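You operate a simulated robot arm through the tools that you are given. There is no shell and no other tool. Be economical: measure what you need, move in short steps, check, and stop when the job is done.

Carry out the task below with a simulated robot arm. There is one attempt and no reset: what you move stays moved.

JOB
Park the purple plug in its holder and crank the lead in till it lies straight.
Fine: switch the socket strip off before unplugging and leave it off; turn the reel by its knob; set the hold slider to FREE for winding, back to HOLD after.
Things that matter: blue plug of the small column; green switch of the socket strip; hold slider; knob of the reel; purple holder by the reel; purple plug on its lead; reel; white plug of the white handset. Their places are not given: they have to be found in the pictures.

Only the result counts: the job must be done as asked and must still hold three seconds after the hand-in. Knocking over, shifting, dropping, spilling or breaking anything else fails it.

ROBOT AND FRAMES
A 6-joint arm with a two-finger parallel gripper, fixed in place. Base frame: the origin is at the foot of the arm, x ahead of it, y to its left, z up; the work surface is at about z = 0. Readings come in m, degrees, newtons and seconds.
With the tool pointing down near the work surface it reaches from about 0.14 to 0.58 m from the base axis. Its first joint turns from -66.0 to 66.0 degrees. Payload 2.1 kg.
The TCP is the grasp point between the finger pads, 0.03 m short of the fingertips. In the tool frame z runs along the fingers and y along their closing line. Largest opening 0.094 m; finger width 0.028, thickness 0.01; the body of the gripper, 0.05 by 0.096 m, starts 0.055 m behind the TCP.
Orientation is told as [roll, pitch, yaw] about the base's x, y, z axes, in that order, counted from this pose: with the fingers straight down and closing along the base's y, the tool's x points along the base's -x, its y along +y and its z along -z.

CONTROLS
- The arm moves only by the tool servo_tool. Its argument "plan" is a list of rows, each an object (a shift or turn left out is 0, a gripper value left out holds the last) with "dp": the shift along the tool's x, y, z in units of 400 mm (1.0 is 400 mm), a list of three; "delta_rot": the turn, a rotation vector about the tool's x, y, z in units of 90 degrees (1.0 is 90 degrees), a list of three; "claw": the gripper command, from -1 (shut) to 1 (fully open), values between in proportion. In form: [{"dp": [dx, dy, dz], "delta_rot": [wx, wy, wz], "claw": claw}, ...]. A call has 1 to 20 rows; each row is the pose to reach, as a shift and turn from the pose commanded when the call began, along the tool's axes at that moment. A call with a number of a shift or a turn outside -1 to 1 is refused whole. A row lasts 0.2 s, in which the tool goes at most 0.05 m and 8.6 degrees; a call with a longer step from one row to the next is refused whole, and so is a gripper value outside its range. Where a pose cannot be reached the arm comes as near as it can. A force on the tool above 60 N (or 10 N above the force at the start of the call, whichever is more), or a blocked arm, ends the call early, and 0.2 s more pass. The fingers move at their own pace (about 0.072 m/s each) and stop on an object; they squeeze with about 34 N. The grip force told is the motor's: it shows also when the fingers shut on nothing. Time passes only in rows, and 0.2 s behind the last, so rows that repeat a pose let the fingers close. The reply holds the time, the measured pose of the TCP, the force on the tool along the base axes, the opening and the grip force, in the units named above and with some noise, with the torque about the TCP (base axes, N m) and any sound that the robot's microphone picked up.
- Cameras (640 x 400 px; columns grow to the right, rows downward): "scene" is fixed at [0.0492, -0.3556, 0.519]; the picture's right is [0.82, -0.58, 0.00], its down [-0.21, -0.31, -0.93] and it looks along [0.53, 0.76, -0.37] (base axes); focal length 362 px, centre (320, 200). "wrist" rides on the gripper at [0.076, 0.014, -0.103] in the tool frame; the picture's right is [-0.18, 0.98, 0.00], its down [-0.75, -0.14, -0.64] and it looks along [-0.63, -0.12, 0.77] (tool axes); focal length 243 px, centre (320, 200).
- camera(camera): a new picture of that camera. The clock stands still meanwhile.
- probe_pixels(camera, pixels): for up to 12 pixels [column, row] of the newest picture of that camera ("zoom" is the newest enlarged one), the place [x, y, z] in the base frame of the surface seen there, good to about 0.002 m, but the place of the scene camera against the robot may be out by one fixed shift of up to 0.025 m in any direction. The clock stands still meanwhile.
- zoom(camera, box): a new picture of the part [left, top, right, bottom] of that camera's present view, enlarged. The clock stands still meanwhile.
- job_done(): hands the job in; it is judged then, once.

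Work in short steps. Measure before you move; look again where a grasp or a placing could have gone wrong, and mend it. You have 80 turns and 54 pictures in all, those below and enlarged ones among them. Open the gripper and draw the arm clear of the work before you hand the job in, unless the task says otherwise; then end with one line.

The tools are called as a command line: name --argument value ..., lists and objects as JSON in quotes. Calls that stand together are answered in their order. servo_tool: Moves the arm, as the interface text tells. Its arguments: {"type":"object","properties":{"plan":{"type":"array"}},"required":["plan"]} The other tools are called the same way: camera (camera) takes a picture; probe_pixels (camera, pixels) gives the place of the surface under pixels of a picture; zoom (camera, box) takes an enlarged picture of a part of a camera's view; job_done () hands the job in.

At the start:

```text
t: 0.0
tcp_pos: [0.3416, 0.1702, 0.3953]
tcp_rot: [0.0, 0.0, 0.0]
ft_force: [0.2, -0.3, -0.3]
ft_torque: [-0.02, 0.01, 0.02]
opening: 0.0941
finger_force: 0.1
```

scene: 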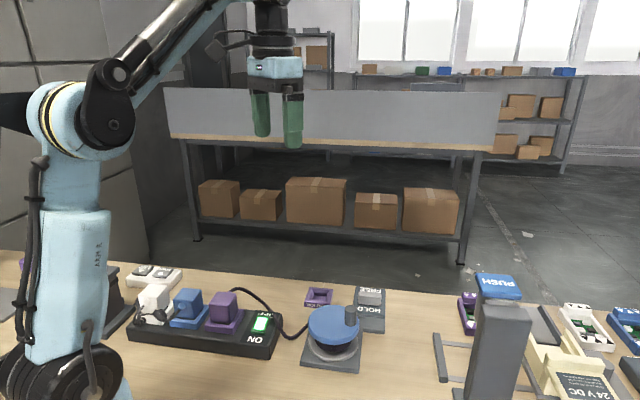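
wrist: 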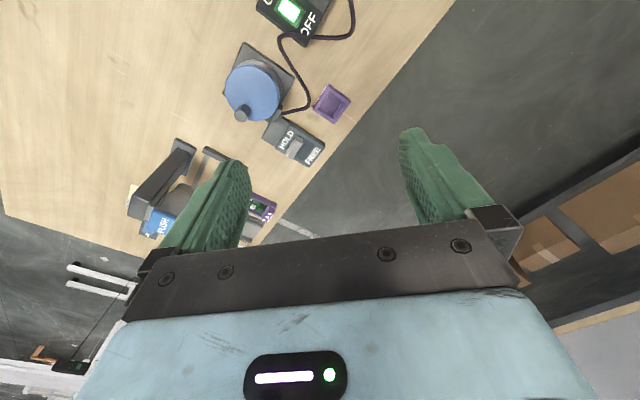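

The scene shows the socket strip around (205,330), the reel at (333,330), the slider at (370,305) and the holder at (318,297). I'll zoom in on these for detail.

zoom --camera "scene" --box '[120, 255, 400, 375]'

zoom --camera "wrist" --box '[200, 0, 380, 180]'

```text
2.29 times, centred on (260, 315) of scene
```

zoom: 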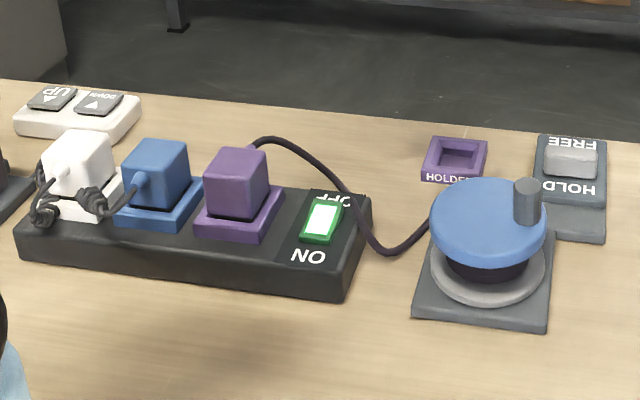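

```text
2.22 times, centred on (290, 90) of wrist
```

zoom: 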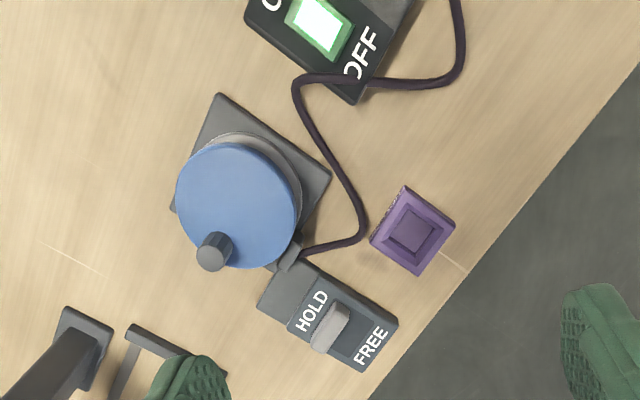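

I'll probe the main features in the wrist picture, which has no fixed shift, and the matching ones in the scene picture to find the scene camera's offset.

probe_pixels --camera "wrist" --pixels '[[289, 10], [307, 24], [253, 90], [243, 114], [332, 104], [295, 148], [289, 137], [312, 157], [335, 91], [344, 103], [318, 110], [317, 126]]'

probe_pixels --camera "scene" --pixels '[[261, 322], [318, 294], [333, 320], [352, 308], [371, 294], [222, 298], [188, 295], [155, 293], [219, 308], [236, 355], [320, 289], [240, 312]]'

```text
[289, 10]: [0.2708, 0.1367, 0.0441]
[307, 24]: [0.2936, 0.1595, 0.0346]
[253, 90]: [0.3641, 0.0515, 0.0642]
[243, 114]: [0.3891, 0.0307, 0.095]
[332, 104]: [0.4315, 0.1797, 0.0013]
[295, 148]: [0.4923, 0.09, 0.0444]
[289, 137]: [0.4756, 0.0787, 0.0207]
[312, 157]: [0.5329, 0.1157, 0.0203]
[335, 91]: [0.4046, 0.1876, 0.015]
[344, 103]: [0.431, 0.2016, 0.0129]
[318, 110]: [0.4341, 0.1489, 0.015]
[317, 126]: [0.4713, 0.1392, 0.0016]
```

```text
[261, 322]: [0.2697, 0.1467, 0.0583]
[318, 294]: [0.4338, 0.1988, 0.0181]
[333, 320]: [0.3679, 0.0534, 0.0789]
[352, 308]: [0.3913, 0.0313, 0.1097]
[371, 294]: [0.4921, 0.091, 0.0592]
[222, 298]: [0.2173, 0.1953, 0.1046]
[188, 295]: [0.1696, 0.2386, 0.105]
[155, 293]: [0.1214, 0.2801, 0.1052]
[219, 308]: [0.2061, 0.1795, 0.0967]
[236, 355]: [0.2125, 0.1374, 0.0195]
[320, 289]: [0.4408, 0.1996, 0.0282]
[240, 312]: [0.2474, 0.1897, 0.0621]
```

The wrist and scene probes agree except for about +0.015 m in scene z. I'll draw the tool back toward the strip and turn it to line up across the strip (yaw about -41°), then look.

servo_tool --plan '[{"dp": [0.08, 0, 0.04], "delta_rot": [0, 0, 0.09]}, {"dp": [0.16, 0, 0.08], "delta_rot": [0, 0, 0.18]}, {"dp": [0.24, 0, 0.12], "delta_rot": [0, 0, 0.27]}, {"dp": [0.32, 0, 0.15], "delta_rot": [0, 0, 0.36]}, {"dp": [0.36, 0, 0.15], "delta_rot": [0, 0, 0.45]}, {"dp": [0.36, 0, 0.15], "delta_rot": [0, 0, 0.45]}]'

camera --camera "wrist"

```text
t: 1.4
tcp_pos: [0.1969, 0.1695, 0.3352]
tcp_rot: [0.0, 0.0, -40.7]
ft_force: [0.3, -0.2, 0.7]
ft_torque: [0.0, -0.01, 0.0]
opening: 0.094
finger_force: 0.2
```

```text
49 pictures are left
```

wrist: 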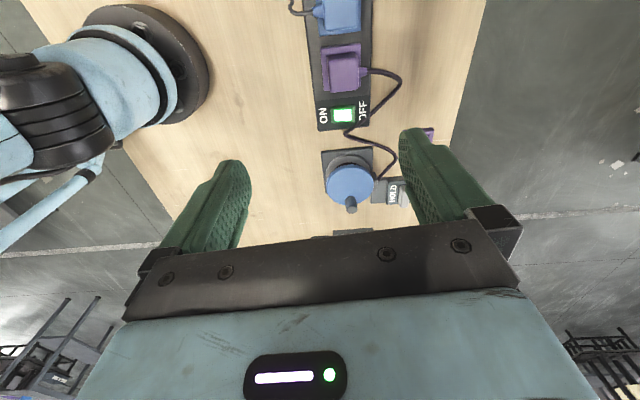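

The strip runs vertically in the picture, so the yaw matches. I'll zoom in on the purple plug and switch.

zoom --camera "wrist" --box '[280, 0, 440, 130]'

zoom --camera "scene" --box '[180, 270, 300, 350]'

probe_pixels --camera "wrist" --pixels '[[344, 70], [333, 55], [357, 52], [333, 85], [358, 85], [368, 72], [343, 108], [343, 122], [334, 115], [353, 115], [345, 44], [340, 15]]'

```text
3.08 times, centred on (360, 65) of wrist
```

zoom: 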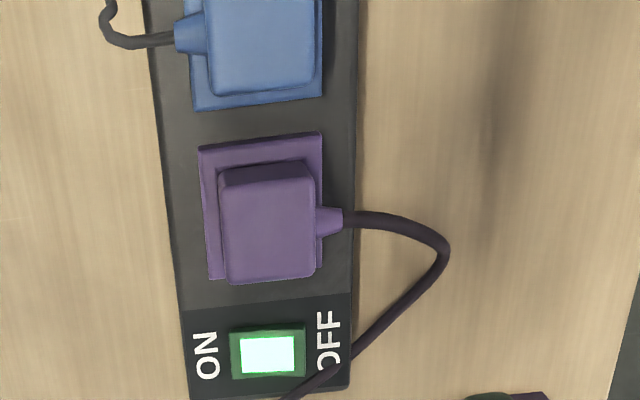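

```text
5.00 times, centred on (240, 310) of scene
```

zoom: 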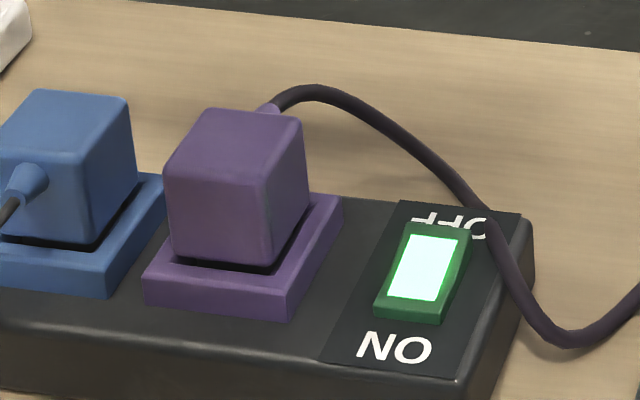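

```text
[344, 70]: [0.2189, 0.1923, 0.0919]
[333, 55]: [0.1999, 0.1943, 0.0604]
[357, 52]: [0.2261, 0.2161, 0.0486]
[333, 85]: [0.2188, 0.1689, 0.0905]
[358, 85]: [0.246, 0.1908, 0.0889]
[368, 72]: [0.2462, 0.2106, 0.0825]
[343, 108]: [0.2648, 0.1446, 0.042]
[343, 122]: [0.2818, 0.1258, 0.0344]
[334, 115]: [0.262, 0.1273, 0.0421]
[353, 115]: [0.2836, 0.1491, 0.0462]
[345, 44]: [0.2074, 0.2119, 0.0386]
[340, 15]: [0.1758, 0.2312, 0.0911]
```

The rocker's raised OFF end is near (0.284,0.149,0.046). I'll shut the fingers and hover over that end.

servo_tool --plan '[{"dp": [-0.09, 0.04, 0.05], "claw": -1}, {"dp": [-0.18, 0.08, 0.1], "claw": -1}, {"dp": [-0.196, 0.086, 0.2], "claw": -1}, {"dp": [-0.196, 0.086, 0.31], "claw": -1}, {"dp": [-0.196, 0.086, 0.42], "claw": -1}, {"dp": [-0.196, 0.086, 0.52], "claw": -1}, {"dp": [-0.196, 0.086, 0.575], "claw": -1}, {"dp": [-0.196, 0.086, 0.575], "claw": -1}]'

camera --camera "wrist"

zoom --camera "scene" --box '[180, 230, 340, 350]'

```text
t: 3.2
tcp_pos: [0.2791, 0.1465, 0.1061]
tcp_rot: [0.0, 0.0, -40.4]
ft_force: [-0.4, -0.6, -0.1]
ft_torque: [-0.01, -0.02, -0.01]
opening: 0.0
finger_force: 33.2
```

```text
46 pictures are left
```

wrist: 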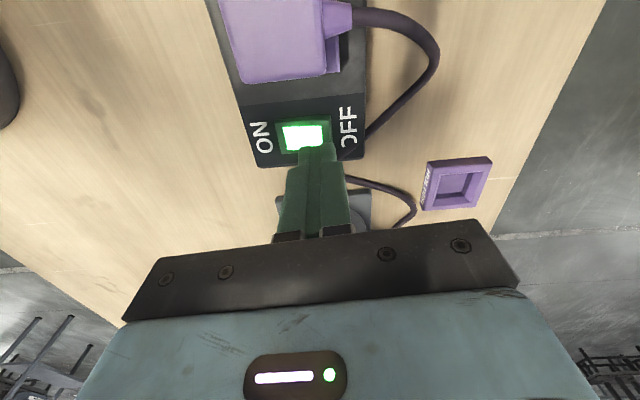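

```text
3.33 times, centred on (260, 290) of scene
```

zoom: 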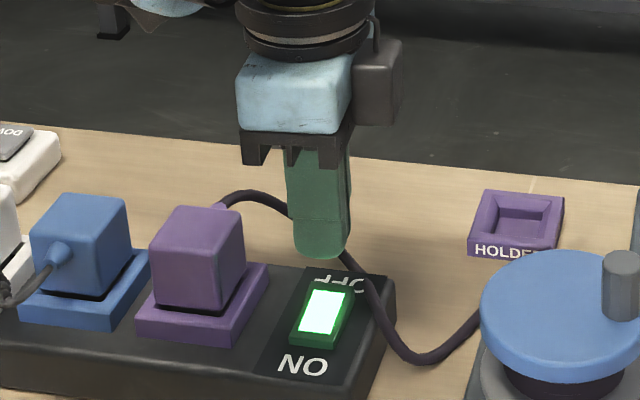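

I'll measure the rocker again from this closer view, along with the plug, its lead and the holder.

probe_pixels --camera "wrist" --pixels '[[280, 137], [326, 128], [303, 124], [326, 118], [324, 145], [345, 142], [365, 133], [242, 82], [322, 74], [335, 18], [437, 55], [300, 82]]'

probe_pixels --camera "zoom" --pixels '[[325, 255], [335, 287], [318, 340], [350, 265], [375, 290]]'

```text
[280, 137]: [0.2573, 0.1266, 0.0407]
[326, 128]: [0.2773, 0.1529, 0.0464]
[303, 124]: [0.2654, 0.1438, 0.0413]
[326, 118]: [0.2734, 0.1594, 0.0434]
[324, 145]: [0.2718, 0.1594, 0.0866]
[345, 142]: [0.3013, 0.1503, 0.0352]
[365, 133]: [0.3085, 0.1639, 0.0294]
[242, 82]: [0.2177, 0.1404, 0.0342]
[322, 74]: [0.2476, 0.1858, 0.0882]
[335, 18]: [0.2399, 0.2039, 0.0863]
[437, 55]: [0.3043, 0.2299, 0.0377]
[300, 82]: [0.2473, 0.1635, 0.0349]
```

```text
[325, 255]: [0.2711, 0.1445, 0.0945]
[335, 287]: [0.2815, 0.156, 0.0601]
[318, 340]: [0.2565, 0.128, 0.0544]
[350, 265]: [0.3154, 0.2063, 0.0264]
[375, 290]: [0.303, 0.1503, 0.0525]
```

The rocker's OFF end is centred at about (0.281,0.153), so the tool is nearly over the press point. I'll press down gently.

servo_tool --plan '[{"dp": [0.006, -0.003, 0.04], "claw": -1}, {"dp": [0.006, -0.003, 0.065], "claw": -1}, {"dp": [0.006, -0.003, 0.08], "claw": -1}, {"dp": [0.006, -0.003, 0.088], "claw": -1}, {"dp": [0.006, -0.003, 0.094], "claw": -1}]'

```text
t: 4.2
tcp_pos: [0.2771, 0.1483, 0.0727]
tcp_rot: [-0.1, 0.1, -40.5]
ft_force: [-0.7, 0.3, 24.6]
ft_torque: [-0.03, 0.34, 0.04]
opening: 0.0
finger_force: 32.7
heard: click
stopped in row 5: the force on the tool passed its limit at 86 N (the readings are from after the stop); the commanded pose is now the measured one
```

A click was heard. I'll raise the tool and check the switch.

servo_tool --plan '[{"dp": [0, 0, -0.06], "claw": -1}, {"dp": [0, 0, -0.15], "claw": -1}, {"dp": [0, 0, -0.25], "claw": 0}, {"dp": [0.1, 0, -0.3], "claw": 0.5}, {"dp": [0.18, 0.0, -0.3], "claw": 0.5}]'

zoom --camera "scene" --box '[180, 250, 340, 350]'

camera --camera "wrist"

```text
t: 5.4
tcp_pos: [0.2215, 0.1956, 0.194]
tcp_rot: [0.0, 0.1, -40.5]
ft_force: [0.7, 0.9, 0.0]
ft_torque: [0.02, 0.0, -0.02]
opening: 0.0705
finger_force: 0.1
```

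```text
4.00 times, centred on (260, 300) of scene
```

zoom: 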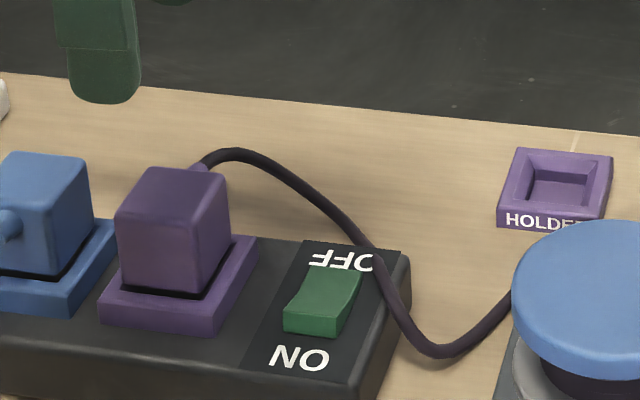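

```text
43 pictures are left
```

wrist: 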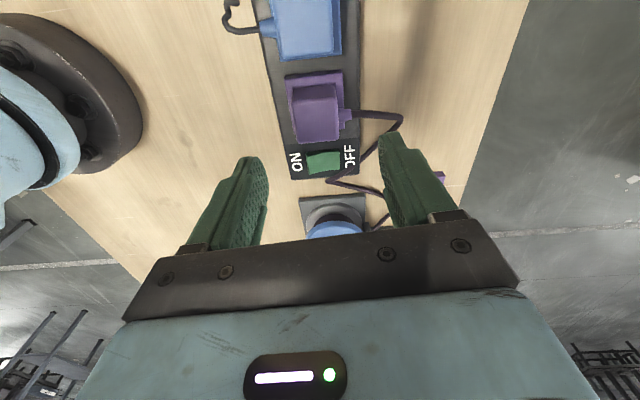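

The switch is off and its light is out. Next I'll measure the plug's top corners and the neighbouring gaps in a zoomed wrist view.

zoom --camera "wrist" --box '[250, 20, 410, 180]'

```text
2.50 times, centred on (330, 100) of wrist
```

zoom: 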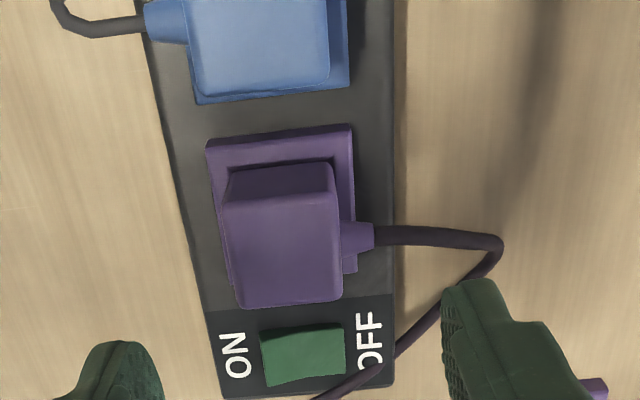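

I'll probe the plug's top corners, strain relief and base, and the blue plug's near edge.

probe_pixels --camera "zoom" --pixels '[[230, 210], [328, 200], [335, 293], [247, 302], [285, 250], [355, 238], [210, 150], [347, 130], [325, 75], [205, 90], [353, 265], [280, 165]]'

```text
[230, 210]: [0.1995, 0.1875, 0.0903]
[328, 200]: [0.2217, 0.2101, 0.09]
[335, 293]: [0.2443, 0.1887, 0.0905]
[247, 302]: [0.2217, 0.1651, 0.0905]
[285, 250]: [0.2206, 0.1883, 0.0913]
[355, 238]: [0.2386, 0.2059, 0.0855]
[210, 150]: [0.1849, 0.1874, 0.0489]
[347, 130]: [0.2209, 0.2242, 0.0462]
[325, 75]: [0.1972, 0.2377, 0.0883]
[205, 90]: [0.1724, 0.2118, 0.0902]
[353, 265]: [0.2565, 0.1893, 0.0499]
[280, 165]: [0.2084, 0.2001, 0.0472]
```

The plug centre is (0.222,0.188) with its top at z 0.091. The strip lies at 45°, and the lead leaves from the back face. I'll turn to yaw +45° to close along the strip and miss the lead, and hover above.

servo_tool --plan '[{"dp": [0, 0, 0], "delta_rot": [0, 0, -0.09], "claw": 0.2}, {"dp": [0, 0, 0], "delta_rot": [0, 0, -0.18]}, {"dp": [0, 0, 0], "delta_rot": [0, 0, -0.27]}, {"delta_rot": [0, 0, -0.36]}, {"delta_rot": [0, 0, -0.45]}, {"delta_rot": [0, 0, -0.54]}, {"delta_rot": [0, 0, -0.63]}, {"delta_rot": [0, 0, -0.72]}, {"delta_rot": [0, 0, -0.81]}, {"dp": [-0.013, -0.014, 0.0], "delta_rot": [0, 0, -0.9]}, {"dp": [-0.013, -0.014, 0.03], "delta_rot": [0, 0, -0.95]}, {"dp": [-0.013, -0.014, 0.06], "delta_rot": [0, 0, -0.95]}]'

camera --camera "wrist"

```text
t: 8.0
tcp_pos: [0.2227, 0.1875, 0.1687]
tcp_rot: [0.1, -0.1, 45.2]
ft_force: [-0.5, 0.4, -0.4]
ft_torque: [0.0, 0.01, -0.01]
opening: 0.0565
finger_force: 0.0
```

```text
41 pictures are left
```

wrist: 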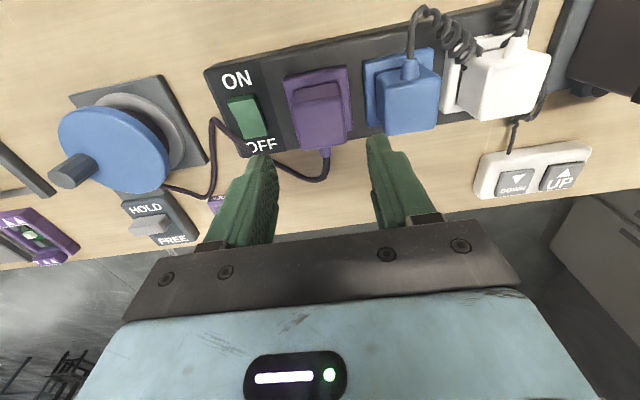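

The fingers straddle the purple plug at (318,120). I'll lower the TCP to z 0.086 and close.

servo_tool --plan '[{"dp": [0, 0, 0.08]}, {"dp": [0, 0, 0.15]}, {"dp": [0, 0, 0.206]}, {"dp": [0, 0, 0.206]}, {"dp": [0, 0, 0.206], "claw": -0.6}, {"dp": [0, 0, 0.206], "claw": -0.6}, {"dp": [0, 0, 0.206], "claw": -0.6}]'

zoom --camera "scene" --box '[150, 230, 350, 350]'

```text
t: 9.6
tcp_pos: [0.2217, 0.1859, 0.0868]
tcp_rot: [0.2, -0.1, 44.9]
ft_force: [1.0, 0.8, 0.5]
ft_torque: [0.01, 0.02, 0.04]
opening: 0.0435
finger_force: 33.4
```

```text
3.20 times, centred on (250, 290) of scene
```

zoom: 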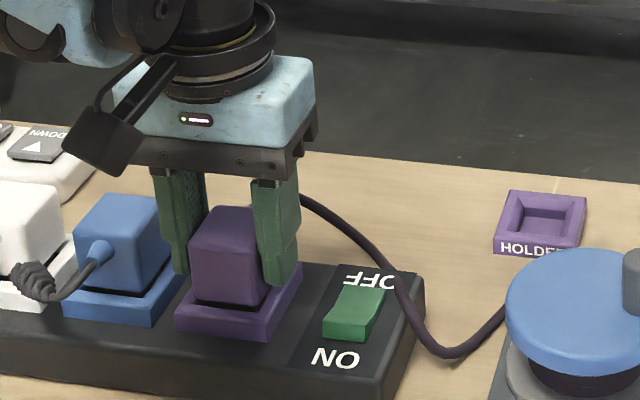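

The fingers stopped on the plug at 43.5 mm with 33 N. I'll pull straight up.

servo_tool --plan '[{"dp": [0, 0, -0.01], "claw": -1}, {"dp": [0, 0, -0.025], "claw": -1}, {"dp": [0, 0, -0.05], "claw": -1}, {"dp": [0, 0, -0.09], "claw": -1}, {"dp": [0, 0, -0.13], "claw": -1}]'

zoom --camera "scene" --box '[130, 190, 350, 350]'

camera --camera "wrist"

```text
t: 10.8
tcp_pos: [0.2226, 0.1868, 0.1375]
tcp_rot: [0.1, -0.1, 45.0]
ft_force: [-0.4, -0.6, -0.1]
ft_torque: [0.0, 0.0, -0.01]
opening: 0.0437
finger_force: 33.5
```

```text
2.50 times, centred on (240, 270) of scene
```

zoom: 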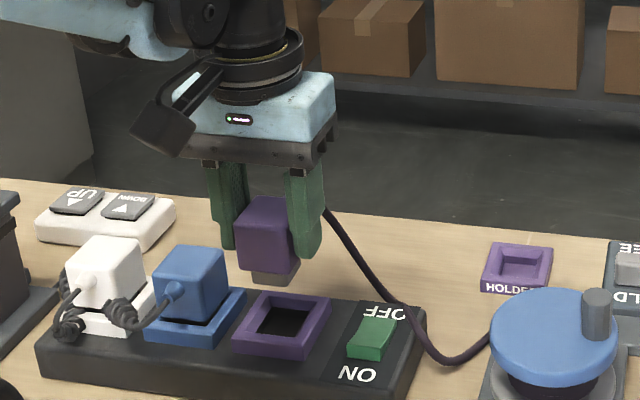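

```text
38 pictures are left
```

wrist: 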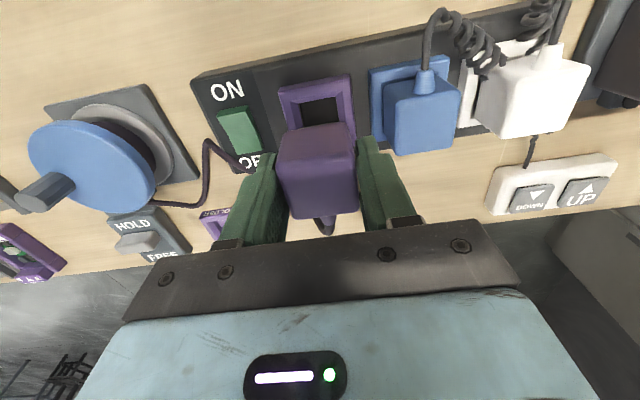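

The plug is out and held. I'll zoom in on the holder in the scene view and probe its corners for position and orientation.

zoom --camera "scene" --box '[290, 270, 400, 340]'

```text
5.71 times, centred on (345, 305) of scene
```

zoom: 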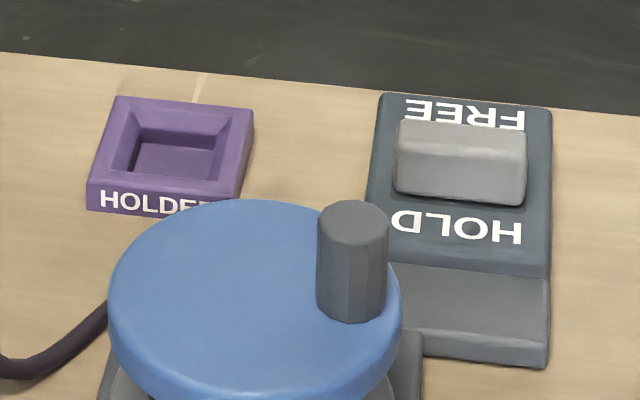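

I'll probe the holder rim corners, the inner opening, the slider handle and its labels, and the reel disc and knob.

probe_pixels --camera "zoom" --pixels '[[120, 102], [248, 113], [95, 182], [235, 193], [138, 115], [230, 122], [122, 175], [178, 160], [402, 130], [520, 130], [460, 165], [355, 215]]'

probe_pixels --camera "zoom" --pixels '[[460, 225], [465, 115], [460, 138], [400, 200], [520, 206], [115, 290], [400, 290], [255, 203], [250, 375], [375, 275], [452, 310], [455, 252]]'

```text
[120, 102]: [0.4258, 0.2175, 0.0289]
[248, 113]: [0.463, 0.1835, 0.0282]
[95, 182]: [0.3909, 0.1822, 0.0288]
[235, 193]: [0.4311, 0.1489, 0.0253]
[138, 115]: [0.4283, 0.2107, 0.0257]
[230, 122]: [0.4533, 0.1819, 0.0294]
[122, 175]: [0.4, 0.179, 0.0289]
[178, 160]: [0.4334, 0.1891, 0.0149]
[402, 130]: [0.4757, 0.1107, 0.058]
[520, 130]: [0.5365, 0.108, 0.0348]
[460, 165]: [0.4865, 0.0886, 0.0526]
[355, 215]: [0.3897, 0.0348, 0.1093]
```

```text
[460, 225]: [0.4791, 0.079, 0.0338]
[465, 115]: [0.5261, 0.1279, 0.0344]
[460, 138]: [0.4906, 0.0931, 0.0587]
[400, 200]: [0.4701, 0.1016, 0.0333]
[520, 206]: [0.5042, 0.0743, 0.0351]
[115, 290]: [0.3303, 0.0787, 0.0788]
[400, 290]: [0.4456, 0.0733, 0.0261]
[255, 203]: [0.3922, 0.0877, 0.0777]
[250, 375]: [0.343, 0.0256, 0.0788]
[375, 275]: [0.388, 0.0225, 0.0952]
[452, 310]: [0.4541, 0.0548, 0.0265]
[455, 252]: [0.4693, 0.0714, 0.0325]
```

The holder centre is about (0.427,0.182), turned about 45°, with its rim at z 0.0135. I'll lift and carry the plug over it, then look before choosing the final orientation.

servo_tool --plan '[{"dp": [0, 0, -0.07], "claw": -1}, {"dp": [0, 0, -0.14], "claw": -1}, {"dp": [-0.06, -0.07, -0.14], "claw": -1}, {"dp": [-0.12, -0.14, -0.14], "claw": -1}, {"dp": [-0.18, -0.2, -0.14], "claw": -1}, {"dp": [-0.24, -0.27, -0.14], "claw": -1}, {"dp": [-0.3, -0.33, -0.14], "claw": -1}, {"dp": [-0.35, -0.37, -0.14], "claw": -1}, {"dp": [-0.35, -0.37, -0.14], "claw": -1}]'

camera --camera "wrist"

camera --camera "scene"

```text
t: 12.8
tcp_pos: [0.4263, 0.1819, 0.1944]
tcp_rot: [0.1, 0.0, 45.0]
ft_force: [-0.1, 0.2, -1.2]
ft_torque: [0.0, 0.03, -0.01]
opening: 0.0437
finger_force: 33.7
```

```text
36 pictures are left
```

wrist: 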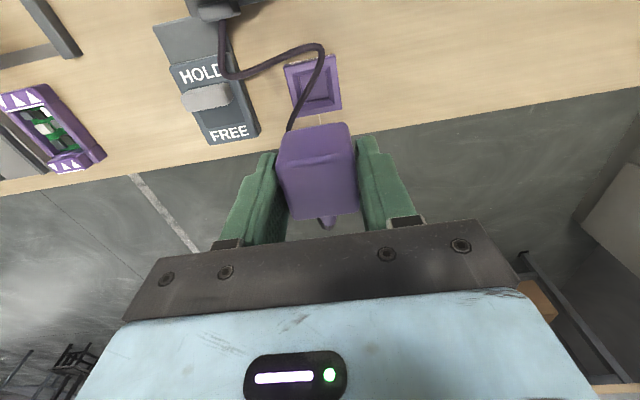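

```text
35 pictures are left
```

scene: 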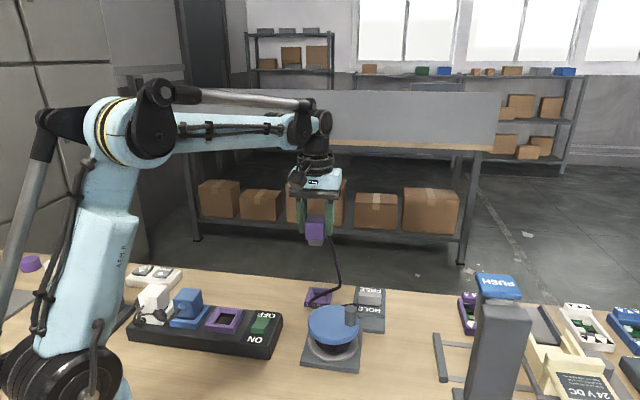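

The lead hangs across the holder at (310,80). I'll measure the holder and the lead's exit at the reel, (225,15), so I can turn the plug's lead side toward the reel.

zoom --camera "wrist" --box '[140, 0, 380, 150]'

probe_pixels --camera "wrist" --pixels '[[286, 68], [336, 56], [342, 107], [295, 115], [298, 77], [329, 69], [220, 12], [222, 35], [322, 50], [195, 73], [229, 132], [207, 97]]'

```text
2.67 times, centred on (260, 75) of wrist
```

zoom: 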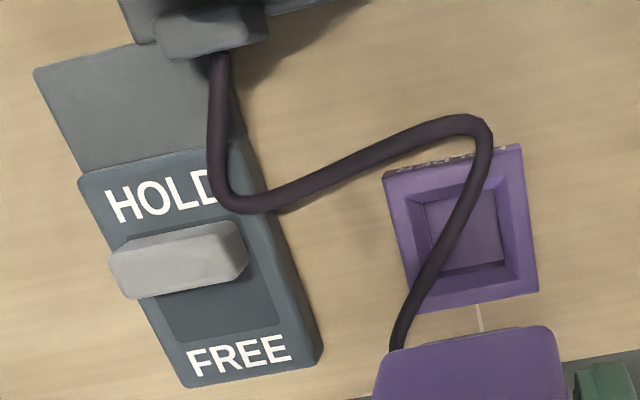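

```text
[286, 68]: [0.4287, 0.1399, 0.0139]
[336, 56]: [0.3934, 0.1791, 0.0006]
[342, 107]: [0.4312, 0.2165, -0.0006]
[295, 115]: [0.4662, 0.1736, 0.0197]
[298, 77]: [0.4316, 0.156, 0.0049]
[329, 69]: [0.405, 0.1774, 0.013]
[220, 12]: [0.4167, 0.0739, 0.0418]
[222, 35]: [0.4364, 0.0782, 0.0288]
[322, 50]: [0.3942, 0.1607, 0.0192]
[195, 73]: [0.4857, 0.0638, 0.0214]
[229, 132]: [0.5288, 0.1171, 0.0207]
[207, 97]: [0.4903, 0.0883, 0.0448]
```

The slider is at HOLD. I'll probe the holder's rim and inner opening more precisely in the zoomed picture.

probe_pixels --camera "zoom" --pixels '[[391, 186], [517, 152], [531, 285], [416, 306], [416, 196], [500, 178], [506, 262], [437, 277], [470, 230], [245, 30], [245, 245], [125, 285]]'

```text
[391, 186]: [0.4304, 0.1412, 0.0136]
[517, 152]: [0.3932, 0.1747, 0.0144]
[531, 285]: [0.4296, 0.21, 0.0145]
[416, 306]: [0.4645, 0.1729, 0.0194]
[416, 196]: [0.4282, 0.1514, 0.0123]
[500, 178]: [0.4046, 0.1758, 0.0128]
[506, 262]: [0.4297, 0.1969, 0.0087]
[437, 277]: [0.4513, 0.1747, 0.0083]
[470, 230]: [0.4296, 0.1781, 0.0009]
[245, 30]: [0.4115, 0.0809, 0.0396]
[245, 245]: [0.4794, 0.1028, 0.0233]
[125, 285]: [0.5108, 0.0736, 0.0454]
```

The holder centre is (0.429,0.175) at 45°, and the lead comes out of the reel at about (0.414,0.078). I'll turn the plug clockwise so its lead side swings toward the reel, checking after the first 90°.

servo_tool --plan '[{"delta_rot": [0, 0, 0.09], "claw": -1}, {"delta_rot": [0, 0, 0.18]}, {"delta_rot": [0, 0, 0.27]}, {"delta_rot": [0, 0, 0.36]}, {"delta_rot": [0, 0, 0.45]}, {"delta_rot": [0, 0, 0.54]}, {"delta_rot": [0, 0, 0.63]}, {"delta_rot": [0, 0, 0.72]}, {"delta_rot": [0, 0, 0.81]}, {"delta_rot": [0, 0, 0.9]}, {"delta_rot": [0, 0, 0.96]}, {"delta_rot": [0, 0, 1.0]}, {"delta_rot": [0, 0, 1.0]}]'

camera --camera "wrist"

```text
t: 15.6
tcp_pos: [0.4254, 0.1824, 0.1932]
tcp_rot: [-0.1, 0.2, -45.1]
ft_force: [-0.3, 1.1, -0.3]
ft_torque: [0.03, -0.01, -0.02]
opening: 0.0437
finger_force: 34.1
```

```text
33 pictures are left
```

wrist: 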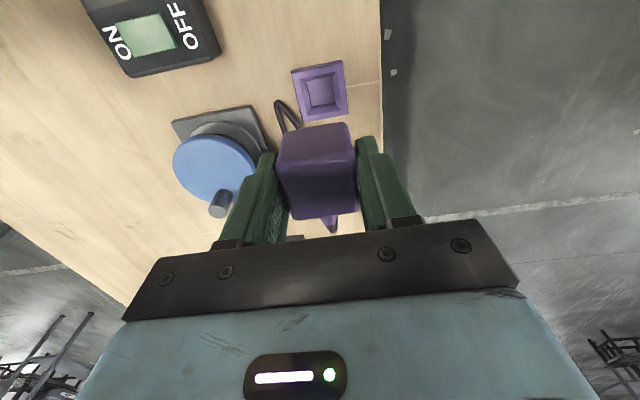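

That worked and the holder is now clear of the lead. I'll try the second 90°.

servo_tool --plan '[{"delta_rot": [0, 0, 0.09], "claw": -1}, {"delta_rot": [0, 0, 0.18]}, {"delta_rot": [0, 0, 0.27]}, {"delta_rot": [0, 0, 0.36]}, {"delta_rot": [0, 0, 0.45]}, {"delta_rot": [0, 0, 0.54]}, {"delta_rot": [0, 0, 0.63]}, {"delta_rot": [0, 0, 0.72]}, {"delta_rot": [0, 0, 0.81]}, {"delta_rot": [0, 0, 0.9]}, {"delta_rot": [0, 0, 0.96]}, {"delta_rot": [0, 0, 1.0]}, {"delta_rot": [0, 0, 1.0]}]'

camera --camera "wrist"

zoom --camera "scene" --box '[220, 170, 420, 350]'

```text
t: 18.4
tcp_pos: [0.4264, 0.1817, 0.1938]
tcp_rot: [-0.1, 0.1, -135.0]
ft_force: [-0.5, 1.1, -0.4]
ft_torque: [0.03, 0.01, 0.0]
opening: 0.0437
finger_force: 34.0
```

```text
32 pictures are left
```

wrist: 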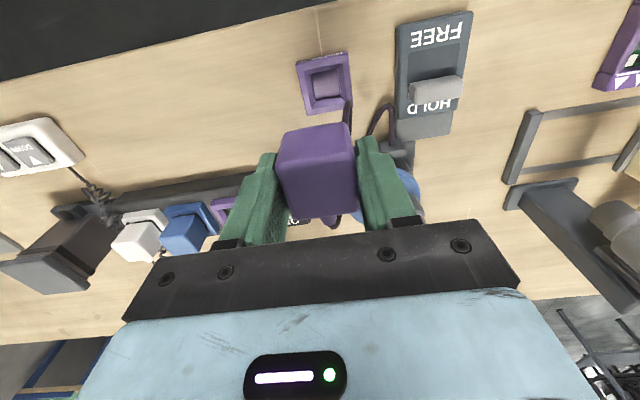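

```text
2.22 times, centred on (320, 260) of scene
```

zoom: 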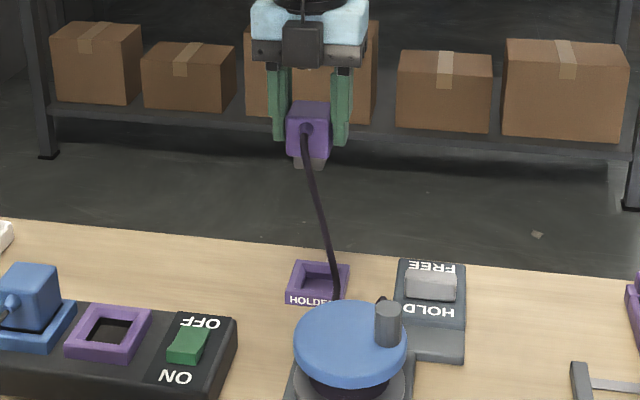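

The lead now faces the reel and the holder is clear. I'll probe the holder again, plus the held plug's top, to get the lateral correction.

zoom --camera "wrist" --box '[240, 40, 400, 240]'

```text
2.00 times, centred on (320, 140) of wrist
```

zoom: 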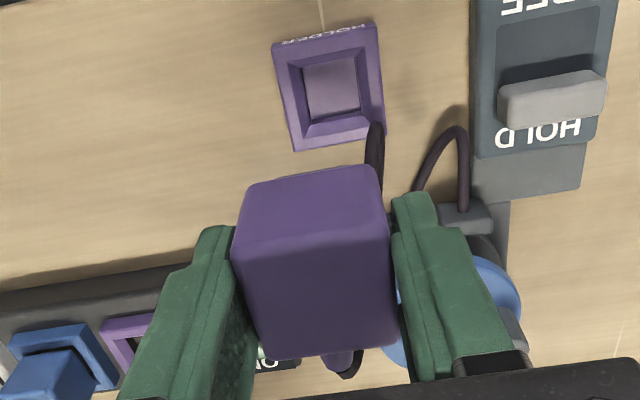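

I'll probe those corners now.

probe_pixels --camera "zoom" --pixels '[[281, 49], [370, 30], [378, 126], [299, 145], [305, 72], [355, 62], [358, 106], [312, 116], [242, 258], [382, 245], [390, 340], [272, 350]]'

```text
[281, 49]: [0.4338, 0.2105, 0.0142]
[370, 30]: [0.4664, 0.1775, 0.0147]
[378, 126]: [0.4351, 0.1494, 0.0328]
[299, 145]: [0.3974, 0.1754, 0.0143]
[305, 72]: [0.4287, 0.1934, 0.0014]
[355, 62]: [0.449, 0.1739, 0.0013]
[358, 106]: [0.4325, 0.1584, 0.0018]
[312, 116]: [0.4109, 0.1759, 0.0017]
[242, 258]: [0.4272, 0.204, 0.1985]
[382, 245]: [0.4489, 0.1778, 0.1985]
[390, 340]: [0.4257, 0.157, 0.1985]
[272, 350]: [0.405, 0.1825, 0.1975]
```

The correction is small, about (+3.6, -5.4) mm. I'll descend to just above the holder and check that the lead isn't in the way.

servo_tool --plan '[{"dp": [-0.003, 0.016, 0.05], "claw": -1}, {"dp": [-0.003, 0.016, 0.12]}, {"dp": [-0.003, 0.016, 0.19]}, {"dp": [-0.003, 0.016, 0.25]}, {"dp": [-0.003, 0.016, 0.28]}, {"dp": [-0.003, 0.016, 0.28]}]'

zoom --camera "scene" --box '[260, 220, 400, 340]'

camera --camera "wrist"

```text
t: 19.8
tcp_pos: [0.4297, 0.1751, 0.0813]
tcp_rot: [-0.1, 0.1, -135.0]
ft_force: [0.1, -0.2, -1.1]
ft_torque: [-0.02, -0.03, 0.01]
opening: 0.0436
finger_force: 34.2
```

```text
3.33 times, centred on (330, 280) of scene
```

zoom: 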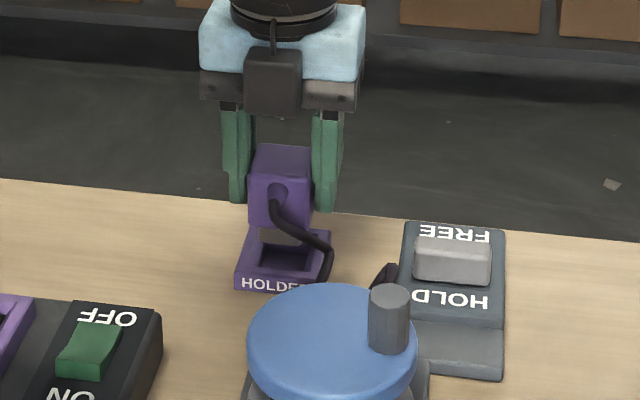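

```text
28 pictures are left
```

wrist: 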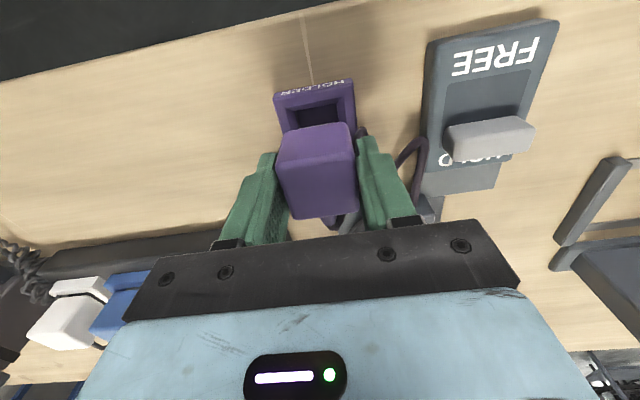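

The foot sits above the opening and the lead drapes outside it to the front right. I'll lower gradually into the holder.

servo_tool --plan '[{"dp": [0, 0.0, 0.02], "claw": -1}, {"dp": [0, 0.0, 0.04]}, {"dp": [0, 0.0, 0.055]}, {"dp": [0, 0.0, 0.063]}, {"dp": [0, 0.0, 0.068]}, {"dp": [0, 0, 0.068]}]'

zoom --camera "scene" --box '[260, 220, 400, 340]'

```text
t: 21.2
tcp_pos: [0.4302, 0.1765, 0.0559]
tcp_rot: [-0.1, 0.2, -135.0]
ft_force: [6.4, 7.4, -6.2]
ft_torque: [0.35, -0.31, -0.06]
opening: 0.0432
finger_force: 33.6
```

```text
3.33 times, centred on (330, 280) of scene
```

zoom: 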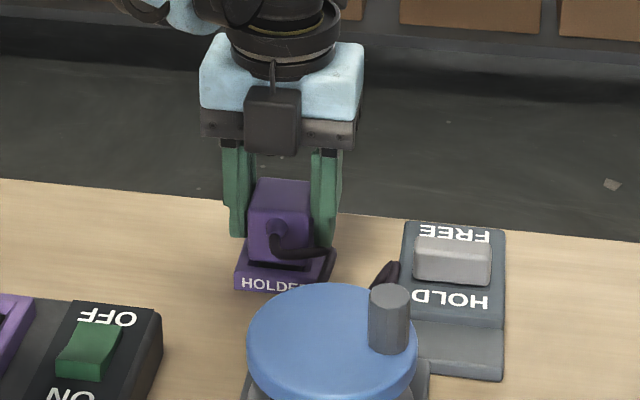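

The plug is in and being pulled down (fz -6 N) and toward +v (about 10 N), so it looks seated with a slight offset. I'll ease 1.5 mm along that pull, press a little, and read the forces.

servo_tool --plan '[{"dp": [0.003, 0, 0.002], "claw": -1}, {"dp": [0.004, 0, 0.005]}, {"dp": [0.004, 0, 0.005]}]'

```text
t: 22.0
tcp_pos: [0.4309, 0.1774, 0.0528]
tcp_rot: [-0.1, -0.2, -134.9]
ft_force: [0.1, 0.8, -1.3]
ft_torque: [0.01, 0.03, 0.01]
opening: 0.0438
finger_force: 33.9
```

The forces vanished. I'll press a little further until the plug bottoms out.

servo_tool --plan '[{"dp": [0, 0, 0.005], "claw": -1}, {"dp": [0, 0, 0.008]}, {"dp": [0, 0, 0.008]}]'

zoom --camera "scene" --box '[280, 240, 360, 310]'

```text
t: 22.8
tcp_pos: [0.4307, 0.1765, 0.0493]
tcp_rot: [-0.2, 0.0, -135.0]
ft_force: [0.2, -0.7, 31.9]
ft_torque: [-0.03, 0.0, -0.02]
opening: 0.0436
finger_force: 33.5
```

```text
5.71 times, centred on (320, 275) of scene
```

zoom: 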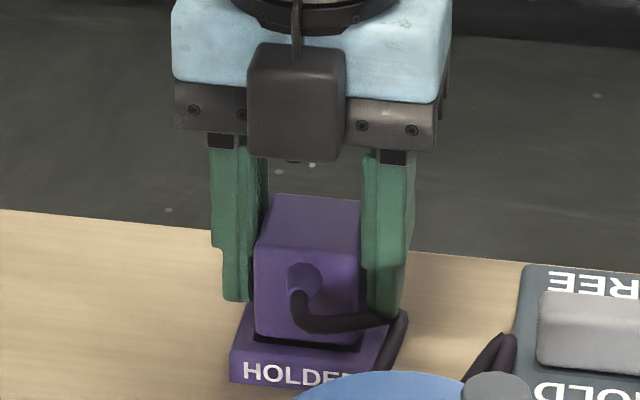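

The plug bottomed out and looks seated. I'll open a little, retract upward and look.

servo_tool --plan '[{"dp": [0, 0, -0.005], "claw": 0.1}, {"dp": [0, 0, -0.005], "claw": 0.1}, {"dp": [0, 0, -0.06], "claw": 0.1}, {"dp": [0, 0, -0.15], "claw": 0.1}, {"dp": [0, 0, -0.27], "claw": 0.1}, {"dp": [0, 0, -0.38], "claw": 0.1}, {"dp": [0, 0, -0.45], "claw": -1}, {"dp": [0, 0, -0.45], "claw": -1}]'

camera --camera "wrist"

zoom --camera "scene" --box '[260, 250, 400, 370]'

```text
t: 24.6
tcp_pos: [0.4314, 0.1761, 0.2297]
tcp_rot: [0.0, 0.0, -135.0]
ft_force: [0.7, 0.8, 0.3]
ft_torque: [-0.01, 0.01, -0.02]
opening: 0.0001
finger_force: 28.3
```

```text
25 pictures are left
```

wrist: 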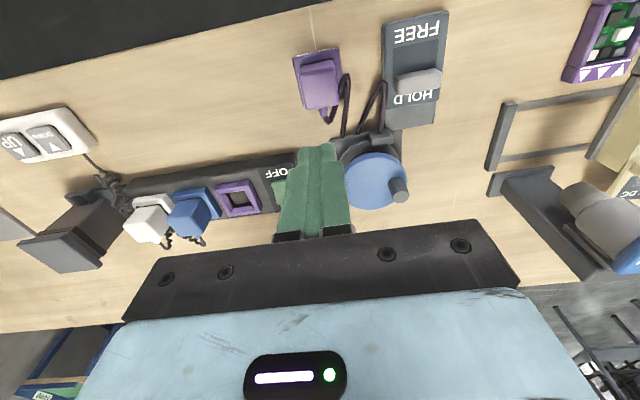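

```text
3.33 times, centred on (330, 310) of scene
```

zoom: 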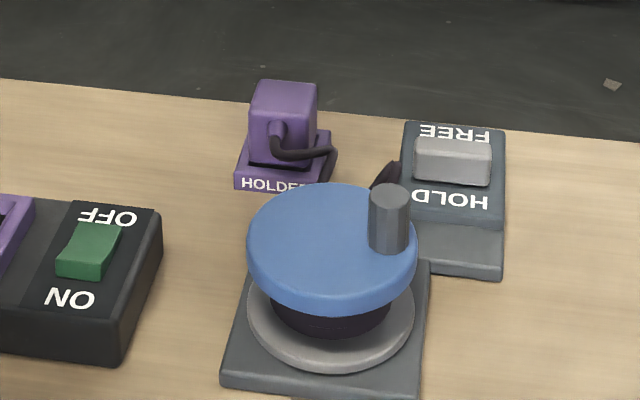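

The plug is parked. Next is the slider, so I'll measure its handle and axis in a zoomed wrist view.

zoom --camera "wrist" --box '[290, 0, 490, 140]'

```text
2.86 times, centred on (390, 70) of wrist
```

zoom: 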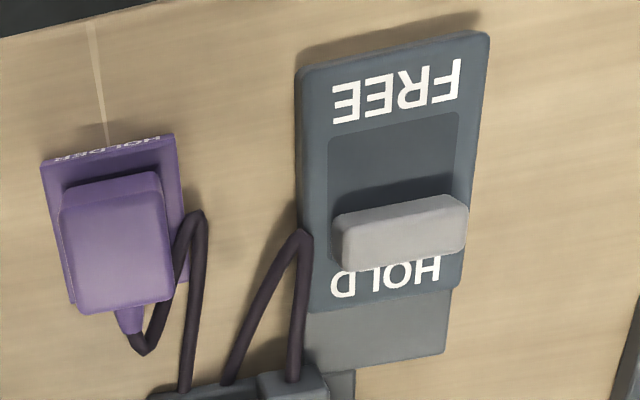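

I'll probe the handle corners, slot end and block corners.

probe_pixels --camera "zoom" --pixels '[[342, 222], [458, 200], [462, 228], [348, 248], [400, 222], [333, 150], [455, 116], [306, 75], [484, 42], [457, 282], [314, 306], [130, 245]]'

```text
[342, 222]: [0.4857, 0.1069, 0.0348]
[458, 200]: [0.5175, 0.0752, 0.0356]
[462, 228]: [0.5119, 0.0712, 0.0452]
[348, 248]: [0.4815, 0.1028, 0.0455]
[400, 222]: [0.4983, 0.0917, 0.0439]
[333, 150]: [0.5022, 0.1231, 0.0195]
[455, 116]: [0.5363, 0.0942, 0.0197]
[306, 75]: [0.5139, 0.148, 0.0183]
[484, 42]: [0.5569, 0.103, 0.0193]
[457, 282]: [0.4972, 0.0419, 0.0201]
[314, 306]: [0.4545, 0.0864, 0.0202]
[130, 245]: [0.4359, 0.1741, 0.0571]
```

The handle centre is about (0.499,0.089), 12 mm thick along the slide axis, and needs to travel roughly 22 mm to FREE. I'll move above it and turn so the fingers close along the slide axis.

servo_tool --plan '[{"dp": [0, 0.04, 0], "delta_rot": [0, 0, -0.09], "claw": -0.15}, {"dp": [0, 0.1, 0], "delta_rot": [0, 0, -0.18]}, {"dp": [0, 0.16, 0], "delta_rot": [0, 0, -0.27]}, {"dp": [-0.02, 0.22, 0], "delta_rot": [0, 0, -0.36]}, {"dp": [-0.035, 0.274, 0], "delta_rot": [0, 0, -0.45]}, {"dp": [-0.035, 0.274, 0], "delta_rot": [0, 0, -0.54]}, {"dp": [-0.035, 0.274, 0.04], "delta_rot": [0, 0, -0.63]}, {"dp": [-0.035, 0.274, 0.1], "delta_rot": [0, 0, -0.72]}, {"dp": [-0.035, 0.274, 0.16], "delta_rot": [0, 0, -0.81]}, {"dp": [-0.035, 0.274, 0.22], "delta_rot": [0, 0, -0.9]}, {"dp": [-0.035, 0.274, 0.275], "delta_rot": [0, 0, -0.96]}, {"dp": [-0.035, 0.274, 0.275], "delta_rot": [0, 0, -1.0]}, {"dp": [-0.035, 0.274, 0.275], "delta_rot": [0, 0, -1.0]}]'

camera --camera "wrist"

```text
t: 27.4
tcp_pos: [0.4993, 0.09, 0.1185]
tcp_rot: [0.0, 0.1, -44.9]
ft_force: [-0.5, 0.3, -1.5]
ft_torque: [0.0, 0.0, 0.02]
opening: 0.0401
finger_force: 0.1
```

```text
22 pictures are left
```

wrist: 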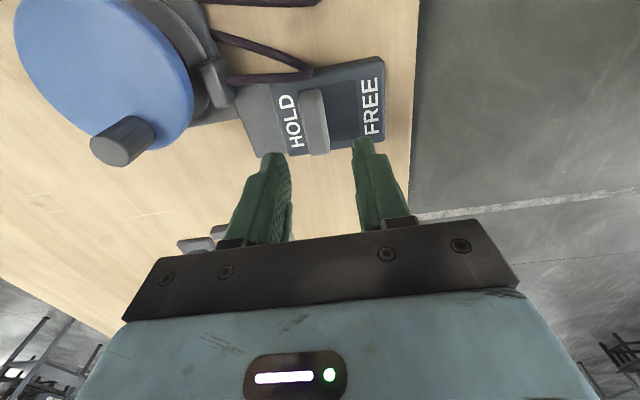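

The handle at (315,120) is centred between the fingers. I'll lower to TCP z 0.056 and grip.

servo_tool --plan '[{"dp": [0, 0, 0.08]}, {"dp": [0, 0, 0.13]}, {"dp": [0, 0, 0.156]}, {"dp": [0, 0, 0.156], "claw": -1}, {"dp": [0, 0, 0.156], "claw": -1}, {"dp": [0, 0, 0.156], "claw": -1}]'

```text
t: 28.8
tcp_pos: [0.499, 0.0892, 0.0563]
tcp_rot: [-0.1, 0.1, -45.0]
ft_force: [-0.9, -0.4, -1.5]
ft_torque: [0.15, 0.08, 0.01]
opening: 0.0176
finger_force: 45.1
```

It's gripped at 17.6 mm. I'll slide toward FREE along +v in small steps.

servo_tool --plan '[{"dp": [0, 0.0125, 0], "claw": -1}, {"dp": [0, 0.025, 0]}, {"dp": [0, 0.0375, 0]}, {"dp": [0, 0.05, 0]}, {"dp": [0, 0.055, 0]}, {"dp": [0, 0.055, 0]}]'

camera --camera "wrist"

```text
t: 30.2
tcp_pos: [0.5142, 0.1055, 0.0571]
tcp_rot: [-0.1, 0.1, -45.0]
ft_force: [-1.8, -2.2, -9.9]
ft_torque: [0.21, 0.17, 0.02]
opening: 0.0179
finger_force: 44.9
```

```text
21 pictures are left
```

wrist: 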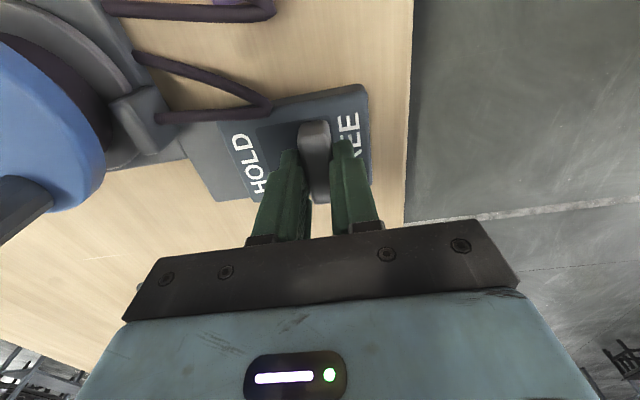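

The handle has moved 22 mm and slot still shows on the HOLD side. I'll push a bit further to find the end stop.

servo_tool --plan '[{"dp": [0, 0.008, 0], "claw": -1}, {"dp": [0, 0.016, 0]}, {"dp": [0, 0.016, 0]}]'

```text
t: 31.0
tcp_pos: [0.514, 0.1066, 0.0572]
tcp_rot: [-1.3, 0.4, -45.3]
ft_force: [-48.6, -34.7, -6.4]
ft_torque: [-0.19, 0.34, 0.37]
opening: 0.018
finger_force: 44.9
```

It's at the end stop, which means FREE. I'll relieve the push, open, and lift off.

servo_tool --plan '[{"dp": [0, -0.015, 0], "claw": -1}, {"dp": [0, -0.015, 0], "claw": -0.2}, {"dp": [0, -0.015, 0], "claw": -0.2}, {"dp": [0, -0.015, -0.1], "claw": -0.2}, {"dp": [0, -0.015, -0.2]}, {"dp": [0, -0.015, -0.32]}, {"dp": [0.1, -0.015, -0.37]}, {"dp": [0.2, -0.015, -0.37]}]'

camera --camera "wrist"

zoom --camera "scene" --box '[270, 260, 400, 370]'

```text
t: 32.8
tcp_pos: [0.4584, 0.1616, 0.206]
tcp_rot: [0.0, 0.1, -45.0]
ft_force: [0.2, -0.4, -0.3]
ft_torque: [-0.02, 0.02, 0.01]
opening: 0.0375
finger_force: 0.1
```

```text
20 pictures are left
```

wrist: 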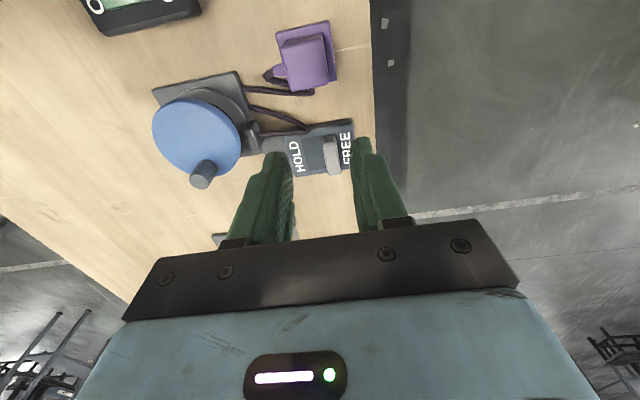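

```text
3.64 times, centred on (335, 315) of scene
```

zoom: 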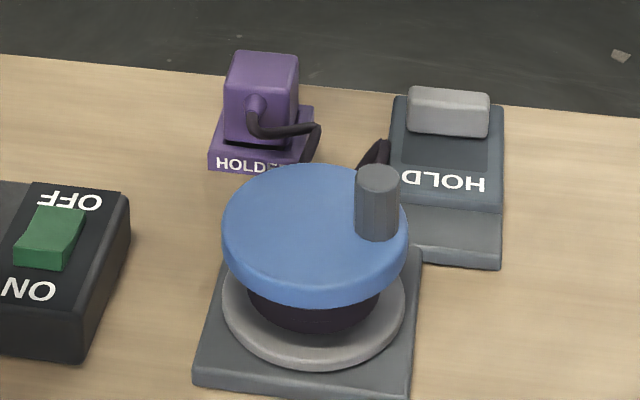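

The slider is at FREE. I'll zoom in on the reel disc and knob for geometry.

zoom --camera "wrist" --box '[130, 60, 350, 200]'

```text
2.86 times, centred on (240, 130) of wrist
```

zoom: 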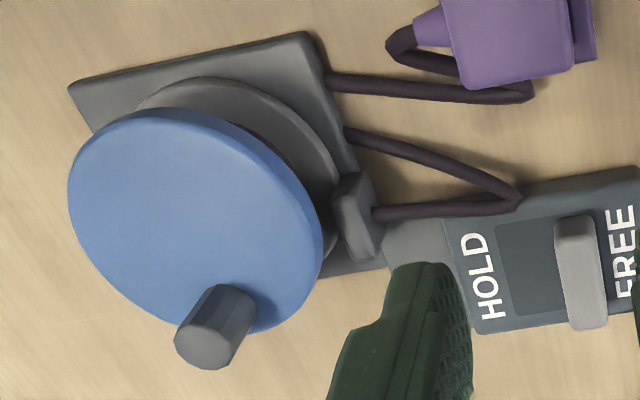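

I'll probe points around the disc rim and the knob's top, then fit a circle.

probe_pixels --camera "zoom" --pixels '[[75, 200], [150, 122], [310, 250], [270, 320], [250, 155], [110, 275], [165, 318], [195, 210], [205, 345], [183, 345], [228, 347], [350, 190]]'

```text
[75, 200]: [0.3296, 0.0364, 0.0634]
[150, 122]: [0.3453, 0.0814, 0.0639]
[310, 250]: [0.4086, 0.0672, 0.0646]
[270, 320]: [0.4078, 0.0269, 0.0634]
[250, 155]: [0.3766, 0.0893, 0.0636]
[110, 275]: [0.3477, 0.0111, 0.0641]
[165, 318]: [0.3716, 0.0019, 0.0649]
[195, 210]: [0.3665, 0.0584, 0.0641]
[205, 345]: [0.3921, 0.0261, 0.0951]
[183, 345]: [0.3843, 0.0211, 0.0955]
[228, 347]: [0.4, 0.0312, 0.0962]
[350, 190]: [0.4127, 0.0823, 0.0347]
```

The fit gives the reel axis at about (0.371,0.046) with disc radius 0.044. The knob is at (0.392,0.026), crank radius about 0.029, with its top at z 0.0955. I'll hover over the knob.

servo_tool --plan '[{"dp": [-0.03, -0.1, 0], "claw": -0.04}, {"dp": [-0.07, -0.2, 0]}, {"dp": [-0.1, -0.29, 0]}, {"dp": [-0.122, -0.357, 0.03]}, {"dp": [-0.122, -0.357, 0.1]}, {"dp": [-0.122, -0.357, 0.165]}, {"dp": [-0.122, -0.357, 0.165]}]'

camera --camera "wrist"

```text
t: 34.4
tcp_pos: [0.3927, 0.0269, 0.1382]
tcp_rot: [0.0, 0.1, -45.0]
ft_force: [0.1, -0.1, 0.6]
ft_torque: [-0.01, 0.0, 0.01]
opening: 0.0452
finger_force: 0.2
```

```text
17 pictures are left
```

wrist: 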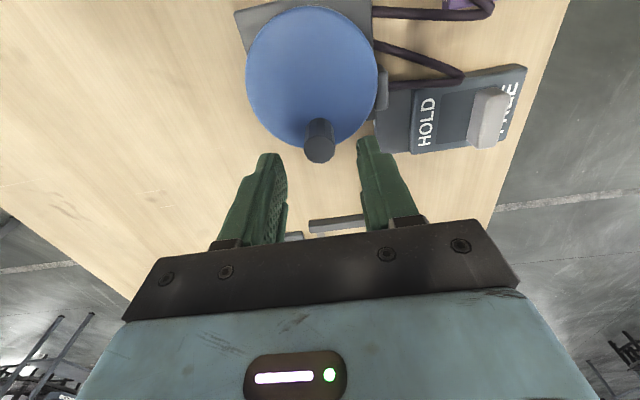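

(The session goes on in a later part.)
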